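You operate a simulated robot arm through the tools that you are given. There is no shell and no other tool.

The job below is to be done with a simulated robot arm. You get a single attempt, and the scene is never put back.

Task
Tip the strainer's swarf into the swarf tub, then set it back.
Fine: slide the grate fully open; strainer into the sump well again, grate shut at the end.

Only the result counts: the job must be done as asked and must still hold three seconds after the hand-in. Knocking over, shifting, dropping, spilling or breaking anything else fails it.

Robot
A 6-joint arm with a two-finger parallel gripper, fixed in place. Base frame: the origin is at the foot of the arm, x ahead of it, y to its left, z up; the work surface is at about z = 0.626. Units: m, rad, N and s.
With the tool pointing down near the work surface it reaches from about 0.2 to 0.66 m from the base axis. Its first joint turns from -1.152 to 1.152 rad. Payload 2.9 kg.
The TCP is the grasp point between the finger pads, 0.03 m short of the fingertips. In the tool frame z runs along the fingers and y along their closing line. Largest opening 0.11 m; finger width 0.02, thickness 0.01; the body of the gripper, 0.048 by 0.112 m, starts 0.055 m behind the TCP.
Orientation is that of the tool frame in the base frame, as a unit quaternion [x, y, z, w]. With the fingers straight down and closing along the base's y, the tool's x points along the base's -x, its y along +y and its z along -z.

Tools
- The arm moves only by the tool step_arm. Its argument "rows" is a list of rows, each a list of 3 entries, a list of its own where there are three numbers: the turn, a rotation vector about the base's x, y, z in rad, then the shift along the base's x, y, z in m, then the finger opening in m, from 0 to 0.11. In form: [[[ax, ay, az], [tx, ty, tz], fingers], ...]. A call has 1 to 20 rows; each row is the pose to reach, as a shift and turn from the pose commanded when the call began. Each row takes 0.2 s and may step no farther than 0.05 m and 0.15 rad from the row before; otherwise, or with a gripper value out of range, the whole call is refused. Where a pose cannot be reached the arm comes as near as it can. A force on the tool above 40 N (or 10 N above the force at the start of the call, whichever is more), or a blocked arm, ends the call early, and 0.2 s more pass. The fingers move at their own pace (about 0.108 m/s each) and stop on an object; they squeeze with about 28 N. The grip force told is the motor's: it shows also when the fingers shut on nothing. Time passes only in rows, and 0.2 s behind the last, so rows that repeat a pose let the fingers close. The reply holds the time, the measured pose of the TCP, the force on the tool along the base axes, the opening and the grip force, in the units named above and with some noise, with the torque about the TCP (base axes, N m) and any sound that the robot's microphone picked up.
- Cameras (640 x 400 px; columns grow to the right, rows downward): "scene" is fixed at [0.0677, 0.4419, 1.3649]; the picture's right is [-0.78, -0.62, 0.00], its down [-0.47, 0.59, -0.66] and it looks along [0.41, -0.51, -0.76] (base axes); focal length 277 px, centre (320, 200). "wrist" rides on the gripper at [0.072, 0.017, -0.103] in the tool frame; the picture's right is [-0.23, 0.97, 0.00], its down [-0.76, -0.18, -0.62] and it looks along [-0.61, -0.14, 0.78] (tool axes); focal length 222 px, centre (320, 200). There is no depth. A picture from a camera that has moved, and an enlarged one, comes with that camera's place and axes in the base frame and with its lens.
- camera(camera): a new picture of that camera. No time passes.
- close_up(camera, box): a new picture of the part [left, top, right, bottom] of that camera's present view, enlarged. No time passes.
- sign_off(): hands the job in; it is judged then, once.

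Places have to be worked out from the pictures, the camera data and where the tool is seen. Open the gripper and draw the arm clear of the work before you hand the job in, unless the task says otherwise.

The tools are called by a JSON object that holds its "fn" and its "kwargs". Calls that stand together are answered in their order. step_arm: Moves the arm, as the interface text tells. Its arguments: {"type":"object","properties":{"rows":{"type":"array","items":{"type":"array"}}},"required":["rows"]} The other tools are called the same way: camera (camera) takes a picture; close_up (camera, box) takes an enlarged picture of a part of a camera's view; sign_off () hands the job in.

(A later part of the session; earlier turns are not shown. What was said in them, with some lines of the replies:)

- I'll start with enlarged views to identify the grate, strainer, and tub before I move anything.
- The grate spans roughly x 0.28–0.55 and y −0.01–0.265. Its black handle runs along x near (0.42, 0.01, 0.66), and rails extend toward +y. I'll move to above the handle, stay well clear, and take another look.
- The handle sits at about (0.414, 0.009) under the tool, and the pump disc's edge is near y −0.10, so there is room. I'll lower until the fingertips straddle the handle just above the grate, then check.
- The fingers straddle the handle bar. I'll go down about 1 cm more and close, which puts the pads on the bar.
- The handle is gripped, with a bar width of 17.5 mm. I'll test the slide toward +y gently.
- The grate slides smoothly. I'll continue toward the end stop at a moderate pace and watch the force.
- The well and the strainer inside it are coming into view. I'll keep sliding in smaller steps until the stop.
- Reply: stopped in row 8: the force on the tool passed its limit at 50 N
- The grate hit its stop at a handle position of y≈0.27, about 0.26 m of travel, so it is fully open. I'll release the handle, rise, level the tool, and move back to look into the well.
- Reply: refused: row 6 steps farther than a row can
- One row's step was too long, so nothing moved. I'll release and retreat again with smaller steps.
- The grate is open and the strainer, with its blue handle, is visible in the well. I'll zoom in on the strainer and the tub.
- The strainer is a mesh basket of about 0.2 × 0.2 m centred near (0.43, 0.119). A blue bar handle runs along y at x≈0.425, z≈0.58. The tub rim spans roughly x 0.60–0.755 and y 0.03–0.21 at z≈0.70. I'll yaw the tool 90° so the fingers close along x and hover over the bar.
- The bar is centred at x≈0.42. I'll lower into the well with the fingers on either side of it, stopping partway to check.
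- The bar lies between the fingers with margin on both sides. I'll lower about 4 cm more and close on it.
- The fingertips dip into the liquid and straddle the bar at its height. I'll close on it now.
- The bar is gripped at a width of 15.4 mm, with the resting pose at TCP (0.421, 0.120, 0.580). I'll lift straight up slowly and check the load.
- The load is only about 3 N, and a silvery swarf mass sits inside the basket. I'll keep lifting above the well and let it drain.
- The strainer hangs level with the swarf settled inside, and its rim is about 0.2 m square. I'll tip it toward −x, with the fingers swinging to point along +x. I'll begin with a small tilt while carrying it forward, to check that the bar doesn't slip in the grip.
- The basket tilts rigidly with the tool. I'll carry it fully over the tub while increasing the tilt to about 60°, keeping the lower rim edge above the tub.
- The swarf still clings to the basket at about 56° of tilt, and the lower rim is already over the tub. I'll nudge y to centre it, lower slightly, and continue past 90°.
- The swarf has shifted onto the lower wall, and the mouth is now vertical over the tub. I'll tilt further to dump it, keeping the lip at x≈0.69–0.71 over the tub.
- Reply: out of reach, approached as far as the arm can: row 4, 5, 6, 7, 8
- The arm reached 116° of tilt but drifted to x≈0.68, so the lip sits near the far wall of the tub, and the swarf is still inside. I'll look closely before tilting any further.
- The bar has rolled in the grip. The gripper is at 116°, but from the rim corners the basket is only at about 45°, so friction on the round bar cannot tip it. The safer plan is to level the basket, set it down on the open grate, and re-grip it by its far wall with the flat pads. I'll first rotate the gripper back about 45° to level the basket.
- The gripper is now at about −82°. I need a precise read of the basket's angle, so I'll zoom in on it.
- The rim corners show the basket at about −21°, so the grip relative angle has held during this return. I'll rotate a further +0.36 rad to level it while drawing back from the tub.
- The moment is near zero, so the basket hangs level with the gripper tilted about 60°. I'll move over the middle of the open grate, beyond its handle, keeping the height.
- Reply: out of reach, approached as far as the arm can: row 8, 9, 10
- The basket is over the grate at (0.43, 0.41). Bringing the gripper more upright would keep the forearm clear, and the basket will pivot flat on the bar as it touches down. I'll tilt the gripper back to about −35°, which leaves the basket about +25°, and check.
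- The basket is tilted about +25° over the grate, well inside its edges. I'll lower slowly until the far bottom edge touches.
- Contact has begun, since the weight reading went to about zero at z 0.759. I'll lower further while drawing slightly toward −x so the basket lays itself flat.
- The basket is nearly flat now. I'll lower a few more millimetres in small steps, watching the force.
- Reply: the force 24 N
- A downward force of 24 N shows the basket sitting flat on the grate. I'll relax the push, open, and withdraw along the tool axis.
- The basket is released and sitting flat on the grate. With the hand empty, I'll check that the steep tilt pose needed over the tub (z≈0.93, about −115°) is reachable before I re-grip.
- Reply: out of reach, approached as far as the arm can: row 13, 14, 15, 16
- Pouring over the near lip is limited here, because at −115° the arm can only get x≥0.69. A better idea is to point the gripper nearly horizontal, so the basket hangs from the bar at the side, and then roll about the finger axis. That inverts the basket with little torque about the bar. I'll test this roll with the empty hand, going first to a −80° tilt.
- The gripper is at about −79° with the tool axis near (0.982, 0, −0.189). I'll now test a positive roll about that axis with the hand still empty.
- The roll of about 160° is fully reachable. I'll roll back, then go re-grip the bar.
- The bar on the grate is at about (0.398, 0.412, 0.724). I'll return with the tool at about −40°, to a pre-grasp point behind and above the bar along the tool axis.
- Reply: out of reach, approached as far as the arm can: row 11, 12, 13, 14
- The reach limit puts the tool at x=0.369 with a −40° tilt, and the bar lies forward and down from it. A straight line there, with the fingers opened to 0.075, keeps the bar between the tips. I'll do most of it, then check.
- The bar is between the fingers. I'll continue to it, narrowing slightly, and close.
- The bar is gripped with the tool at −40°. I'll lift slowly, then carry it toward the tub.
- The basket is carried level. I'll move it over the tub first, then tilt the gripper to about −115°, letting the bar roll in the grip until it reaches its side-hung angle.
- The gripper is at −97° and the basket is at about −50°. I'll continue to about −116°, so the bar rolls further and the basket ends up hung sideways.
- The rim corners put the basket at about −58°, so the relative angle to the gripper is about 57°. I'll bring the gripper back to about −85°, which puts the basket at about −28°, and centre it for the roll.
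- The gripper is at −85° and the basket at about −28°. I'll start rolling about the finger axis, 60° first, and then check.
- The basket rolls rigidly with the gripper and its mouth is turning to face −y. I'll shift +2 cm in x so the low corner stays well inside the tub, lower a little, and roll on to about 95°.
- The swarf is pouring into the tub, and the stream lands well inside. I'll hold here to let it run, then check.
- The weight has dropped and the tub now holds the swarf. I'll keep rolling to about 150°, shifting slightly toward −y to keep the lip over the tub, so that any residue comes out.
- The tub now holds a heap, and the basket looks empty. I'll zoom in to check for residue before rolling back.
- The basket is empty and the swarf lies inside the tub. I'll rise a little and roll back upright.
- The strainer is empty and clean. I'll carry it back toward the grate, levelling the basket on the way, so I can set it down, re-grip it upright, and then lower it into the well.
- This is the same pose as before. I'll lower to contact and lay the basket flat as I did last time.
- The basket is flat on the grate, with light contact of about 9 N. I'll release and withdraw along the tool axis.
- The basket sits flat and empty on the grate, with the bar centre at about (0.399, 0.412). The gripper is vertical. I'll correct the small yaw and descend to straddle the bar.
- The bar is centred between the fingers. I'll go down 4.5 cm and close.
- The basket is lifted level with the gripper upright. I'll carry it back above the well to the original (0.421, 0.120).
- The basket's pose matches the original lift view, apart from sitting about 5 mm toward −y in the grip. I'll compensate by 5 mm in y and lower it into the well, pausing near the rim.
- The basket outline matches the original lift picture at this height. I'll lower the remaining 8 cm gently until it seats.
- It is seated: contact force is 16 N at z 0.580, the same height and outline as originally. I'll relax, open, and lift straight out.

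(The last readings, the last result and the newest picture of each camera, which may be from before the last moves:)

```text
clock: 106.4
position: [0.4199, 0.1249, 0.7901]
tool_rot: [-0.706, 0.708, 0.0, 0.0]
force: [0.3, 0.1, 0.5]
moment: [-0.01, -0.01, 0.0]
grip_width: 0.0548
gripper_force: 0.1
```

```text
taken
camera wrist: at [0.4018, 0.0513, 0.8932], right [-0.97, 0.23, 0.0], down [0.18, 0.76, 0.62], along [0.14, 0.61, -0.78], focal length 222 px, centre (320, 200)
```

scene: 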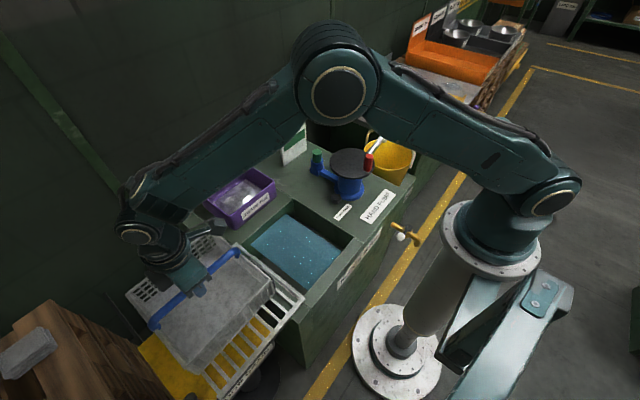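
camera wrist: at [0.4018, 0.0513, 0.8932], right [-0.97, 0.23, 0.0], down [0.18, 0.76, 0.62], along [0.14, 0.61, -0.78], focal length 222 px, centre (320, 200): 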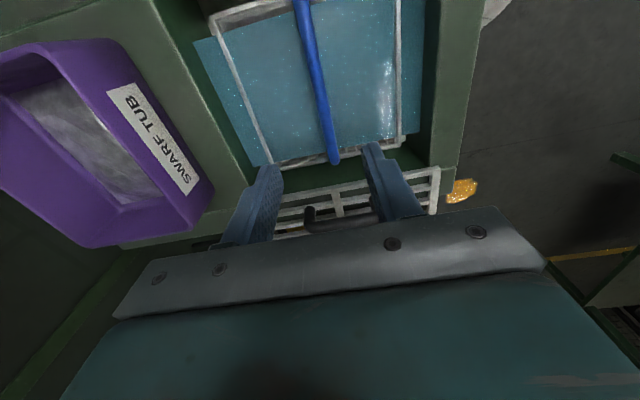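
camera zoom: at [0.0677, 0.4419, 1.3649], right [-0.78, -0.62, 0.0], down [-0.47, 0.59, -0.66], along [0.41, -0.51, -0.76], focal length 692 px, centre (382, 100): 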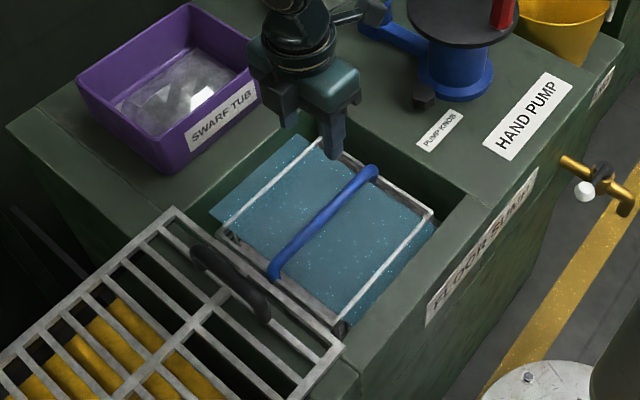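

The strainer sits as it did originally. Next I'll close the grate, yawing back 90° and moving above its handle near (0.415, 0.271).

{"fn": "step_arm", "kwargs": {"rows": [[[0, 0, -0.14], [0, 0.013, 0.01], 0.055], [[0, 0, -0.28], [-0.001, 0.026, 0.02], 0.055], [[0, 0, -0.42], [-0.001, 0.039, 0.02], 0.055], [[0, 0, -0.56], [-0.002, 0.052, 0.02], 0.055], [[0, 0, -0.7], [-0.002, 0.065, 0.02], 0.055], [[0, 0, -0.84], [-0.003, 0.078, 0.02], 0.055], [[0, 0, -0.98], [-0.003, 0.092, 0.02], 0.055], [[0, 0, -1.12], [-0.004, 0.106, 0.02], 0.055], [[0, 0, -1.26], [-0.004, 0.12, 0.02], 0.055], [[0, 0, -1.4], [-0.005, 0.134, 0.02], 0.055], [[0, 0, -1.52], [-0.005, 0.146, 0.02], 0.055], [[0, 0, -1.569], [-0.005, 0.146, 0.0], 0.055]]}}

{"fn": "camera", "kwargs": {"camera": "wrist"}}

{"fn": "close_up", "kwargs": {"camera": "scene", "box": [180, 180, 340, 330]}}

```text
clock: 109.0
position: [0.415, 0.2723, 0.7895]
tool_rot: [0.002, 1.0, 0.0, 0.0]
force: [-0.8, 1.0, -0.4]
moment: [0.0, 0.02, 0.0]
grip_width: 0.0549
gripper_force: 0.1
```

```text
taken
camera wrist: at [0.3421, 0.2875, 0.893], right [0.23, 0.97, 0.0], down [0.76, -0.18, 0.62], along [0.61, -0.14, -0.78], focal length 222 px, centre (320, 200)
```

wrist: 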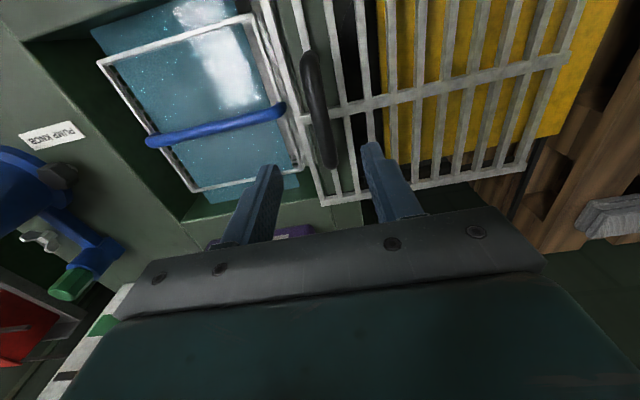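

```text
2.67 times, centred on (260, 255) of scene
camera zoom: at [0.0677, 0.4419, 1.3649], right [-0.78, -0.62, 0.0], down [-0.47, 0.59, -0.66], along [0.41, -0.51, -0.76], focal length 738 px, centre (480, 53)
```

zoom: 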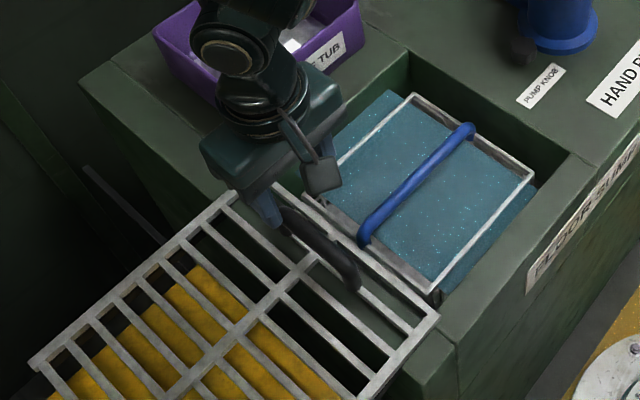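

The handle lies directly beneath, at y≈0.271. I'll descend to the earlier grip height and close on it.

{"fn": "step_arm", "kwargs": {"rows": [[[0, 0, 0], [0, -0.001, -0.04], 0.055], [[0, 0, 0], [0, -0.001, -0.08], 0.055], [[0, 0, 0], [0, -0.001, -0.105], 0.055], [[0, 0, 0], [0, -0.001, -0.118], 0.055], [[0, 0, 0], [0, -0.001, -0.118], 0.03], [[0, 0, 0], [0, -0.001, -0.118], 0.0], [[0, 0, 0], [0, -0.001, -0.118], 0.0], [[0, 0, 0], [0, -0.001, -0.118], 0.0]]}}

{"fn": "camera", "kwargs": {"camera": "wrist"}}

```text
clock: 110.8
position: [0.4152, 0.2694, 0.6713]
tool_rot: [0.0, 1.0, -0.001, 0.001]
force: [2.6, -0.2, -6.1]
moment: [0.02, -0.4, -0.02]
grip_width: 0.0177
gripper_force: 44.8
```

```text
taken
camera wrist: at [0.3414, 0.2852, 0.7747], right [0.23, 0.97, 0.0], down [0.76, -0.18, 0.62], along [0.61, -0.14, -0.78], focal length 222 px, centre (320, 200)
```

wrist: 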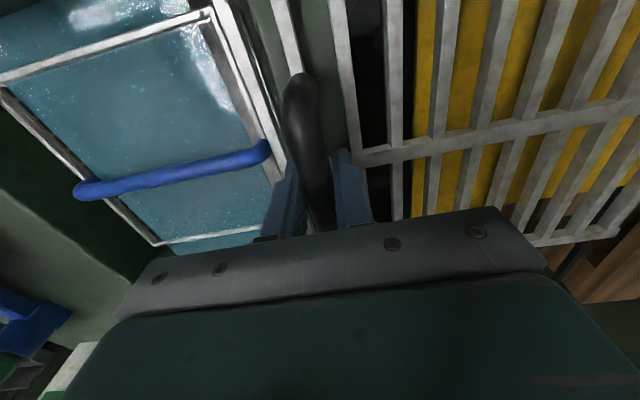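

The handle is gripped. I'll slide the grate back toward −y for most of its travel.

{"fn": "step_arm", "kwargs": {"rows": [[[0, 0, 0], [0, -0.008, 0], 0.0], [[0, 0, 0], [0, -0.02, 0], 0.0], [[0, 0, 0], [0, -0.035, 0], 0.0], [[0, 0, 0], [0, -0.05, 0], 0.0], [[0, 0, 0], [0, -0.065, 0], 0.0], [[0, 0, 0], [0, -0.08, 0], 0.0], [[0, 0, 0], [0, -0.095, 0], 0.0], [[0, 0, 0], [0, -0.11, 0], 0.0], [[0, 0, 0], [0, -0.125, 0], 0.0], [[0, 0, 0], [0, -0.14, 0], 0.0], [[0, 0, 0], [0, -0.155, 0], 0.0], [[0, 0, 0], [0, -0.17, 0], 0.0], [[0, 0, 0], [0, -0.185, 0], 0.0], [[0, 0, 0], [0, -0.2, 0], 0.0], [[0, 0, 0], [0, -0.215, 0], 0.0], [[0, 0, 0], [0, -0.228, 0], 0.0]]}}

{"fn": "camera", "kwargs": {"camera": "scene"}}

```text
clock: 114.2
position: [0.4153, 0.0421, 0.6713]
tool_rot: [0.0, 1.0, -0.001, 0.0]
force: [0.4, 0.7, -11.9]
moment: [-0.04, -0.95, -0.06]
grip_width: 0.0176
gripper_force: 44.8
```

```text
taken
```

scene: 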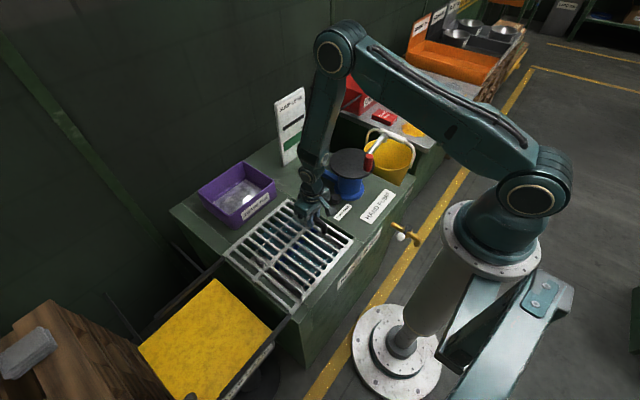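

The grate is nearly shut. I'll finish the last 3 cm in small steps until it meets its closed stop.

{"fn": "step_arm", "kwargs": {"rows": [[[0, 0, 0], [0, -0.006, 0], 0.0], [[0, 0, 0], [0, -0.012, 0], 0.0], [[0, 0, 0], [0, -0.018, 0], 0.0], [[0, 0, 0], [0, -0.024, 0], 0.0], [[0, 0, 0], [0, -0.028, 0], 0.0], [[0, 0, 0], [0, -0.032, 0], 0.0], [[0, 0, 0], [0, -0.036, 0], 0.0], [[0, 0, 0], [0, -0.04, 0], 0.0]]}}

{"fn": "close_up", "kwargs": {"camera": "scene", "box": [230, 180, 370, 310]}}

{"fn": "camera", "kwargs": {"camera": "wrist"}}

```text
clock: 116.1
position: [0.4148, 0.0096, 0.6716]
tool_rot: [-0.004, 1.0, 0.008, 0.0]
force: [0.0, 4.4, 1.6]
moment: [0.03, 0.13, -0.37]
grip_width: 0.0176
gripper_force: 44.7
stopped in row 8: the force on the tool passed its limit at 43 N (the readings are from after the stop); the commanded pose is now the measured one
```

```text
3.08 times, centred on (300, 245) of scene
camera zoom: at [0.0678, 0.4419, 1.3649], right [-0.78, -0.62, 0.0], down [-0.47, 0.59, -0.66], along [0.41, -0.51, -0.76], focal length 852 px, centre (382, 62)
```

zoom: 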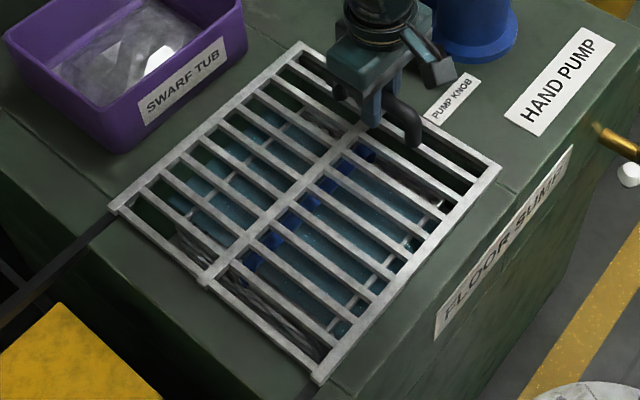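

```text
taken
camera wrist: at [0.3413, 0.0237, 0.7751], right [0.22, 0.98, 0.02], down [0.76, -0.18, 0.62], along [0.61, -0.12, -0.78], focal length 222 px, centre (320, 200)
```

wrist: 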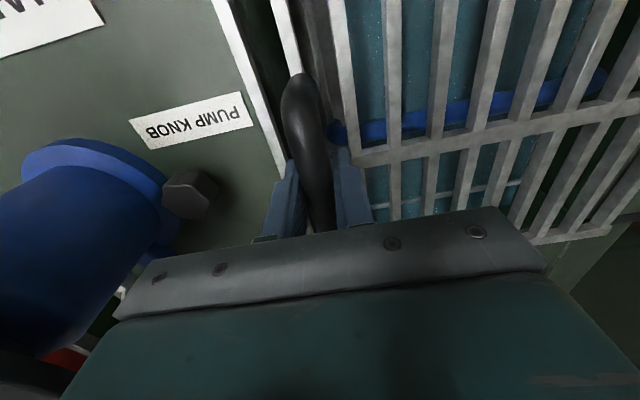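

The grate is back at its original corners and against the closed stop. I'll release the handle, lift straight up, and draw the arm clear.

{"fn": "step_arm", "kwargs": {"rows": [[[0, 0, 0], [0, 0, 0], 0.03], [[0, 0, 0], [0, 0, 0], 0.05], [[0, 0, 0], [0, 0, 0], 0.05], [[0, 0, 0], [0, 0, 0.02], 0.05], [[0, 0, 0], [0, 0, 0.05], 0.05], [[0, 0, 0], [0, 0, 0.09], 0.06], [[0, 0, 0], [0, 0, 0.13], 0.08], [[0, 0, 0], [0, 0, 0.17], 0.1], [[0, 0, 0], [0, 0, 0.21], 0.11], [[0, 0, 0], [-0.01, -0.01, 0.25], 0.11], [[0, 0, 0], [-0.02, -0.02, 0.29], 0.11], [[0, 0, 0], [-0.03, -0.03, 0.33], 0.11], [[0, 0, 0], [-0.036, -0.04, 0.37], 0.11]]}}

{"fn": "camera", "kwargs": {"camera": "scene"}}

{"fn": "camera", "kwargs": {"camera": "wrist"}}

{"fn": "close_up", "kwargs": {"camera": "scene", "box": [160, 80, 440, 310]}}

{"fn": "close_up", "kwargs": {"camera": "scene", "box": [230, 180, 370, 310]}}

```text
clock: 118.9
position: [0.3784, -0.0311, 1.0425]
tool_rot: [-0.005, 1.0, 0.008, 0.0]
force: [0.5, 1.0, -0.4]
moment: [-0.03, 0.01, -0.01]
grip_width: 0.1104
gripper_force: 0.0
```

```text
taken
```

scene: 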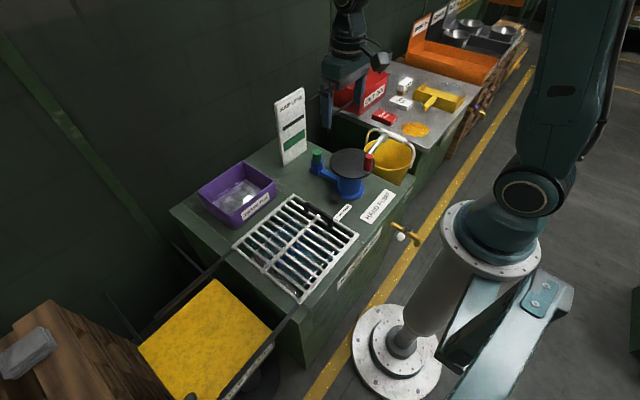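

```text
taken
camera wrist: at [0.3053, -0.0174, 1.1462], right [0.22, 0.98, 0.01], down [0.76, -0.18, 0.62], along [0.61, -0.12, -0.78], focal length 222 px, centre (320, 200)
```

wrist: 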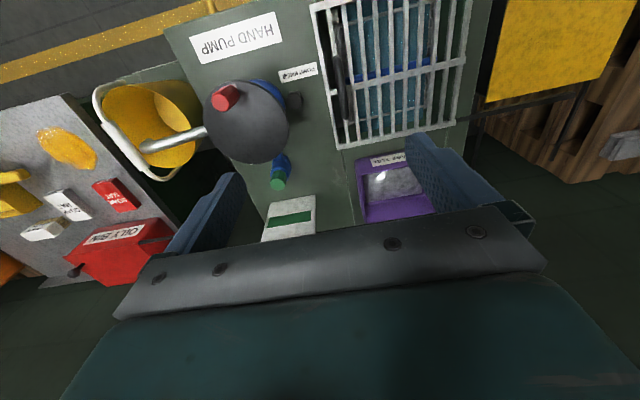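

```text
1.74 times, centred on (300, 195) of scene
camera zoom: at [0.0677, 0.4419, 1.3649], right [-0.78, -0.62, 0.0], down [-0.47, 0.59, -0.66], along [0.41, -0.51, -0.76], focal length 482 px, centre (355, 209)
```

zoom: 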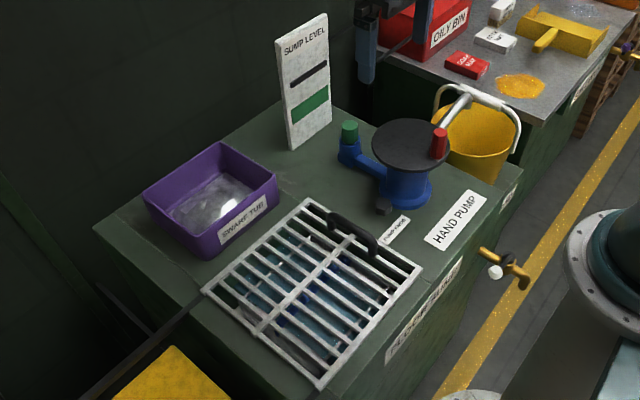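

```text
3.08 times, centred on (300, 245) of scene
camera zoom: at [0.0677, 0.4419, 1.3649], right [-0.78, -0.62, 0.0], down [-0.47, 0.59, -0.66], along [0.41, -0.51, -0.76], focal length 852 px, centre (382, 62)
```

zoom: 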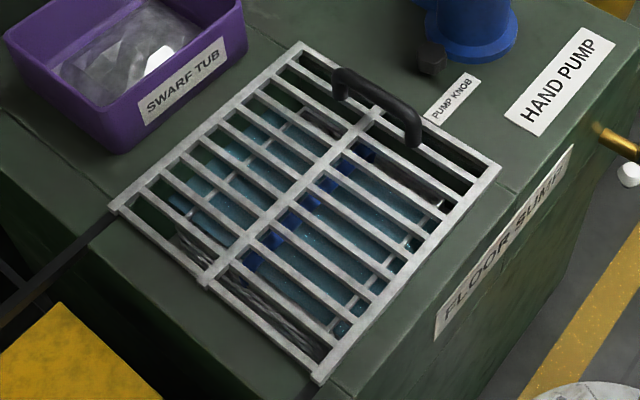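

Everything matches the starting layout: the grate is shut, the strainer is seated beneath it, the swarf is in the tub, and nothing else has moved. The gripper is open and the arm is clear, so I'll hand the job in.

{"fn": "sign_off", "kwargs": {}}

```text
The job is handed in.
```

The strainer's swarf is in the swarf tub, and the empty strainer is back in the sump well with the grate shut. I've handed the job in, but I haven't seen how it was judged.

- **Grate:** I slid it open to its stop at the start and shut to its stop at the end. Its corners match the first picture.
- **Swarf:** The strainer's round handle turned in the gripper the first time I tried to tip it. I set the strainer down on the open grate, gripped it again at an angle and rolled it over above the tub. All the swarf I could see went into the tub, and the strainer looked empty afterwards.
- **Strainer:** It sits in the well at the same height and in the same position as before, as closely as the pictures show.
- **Rest of the scene:** I saw nothing knocked, moved or spilled. The strainer was set down on the open grate twice, above the yellow area labelled as a floor drain. It was still wet the first time, so some liquid may have dripped there.

The gripper is open and the arm is back near its starting position.
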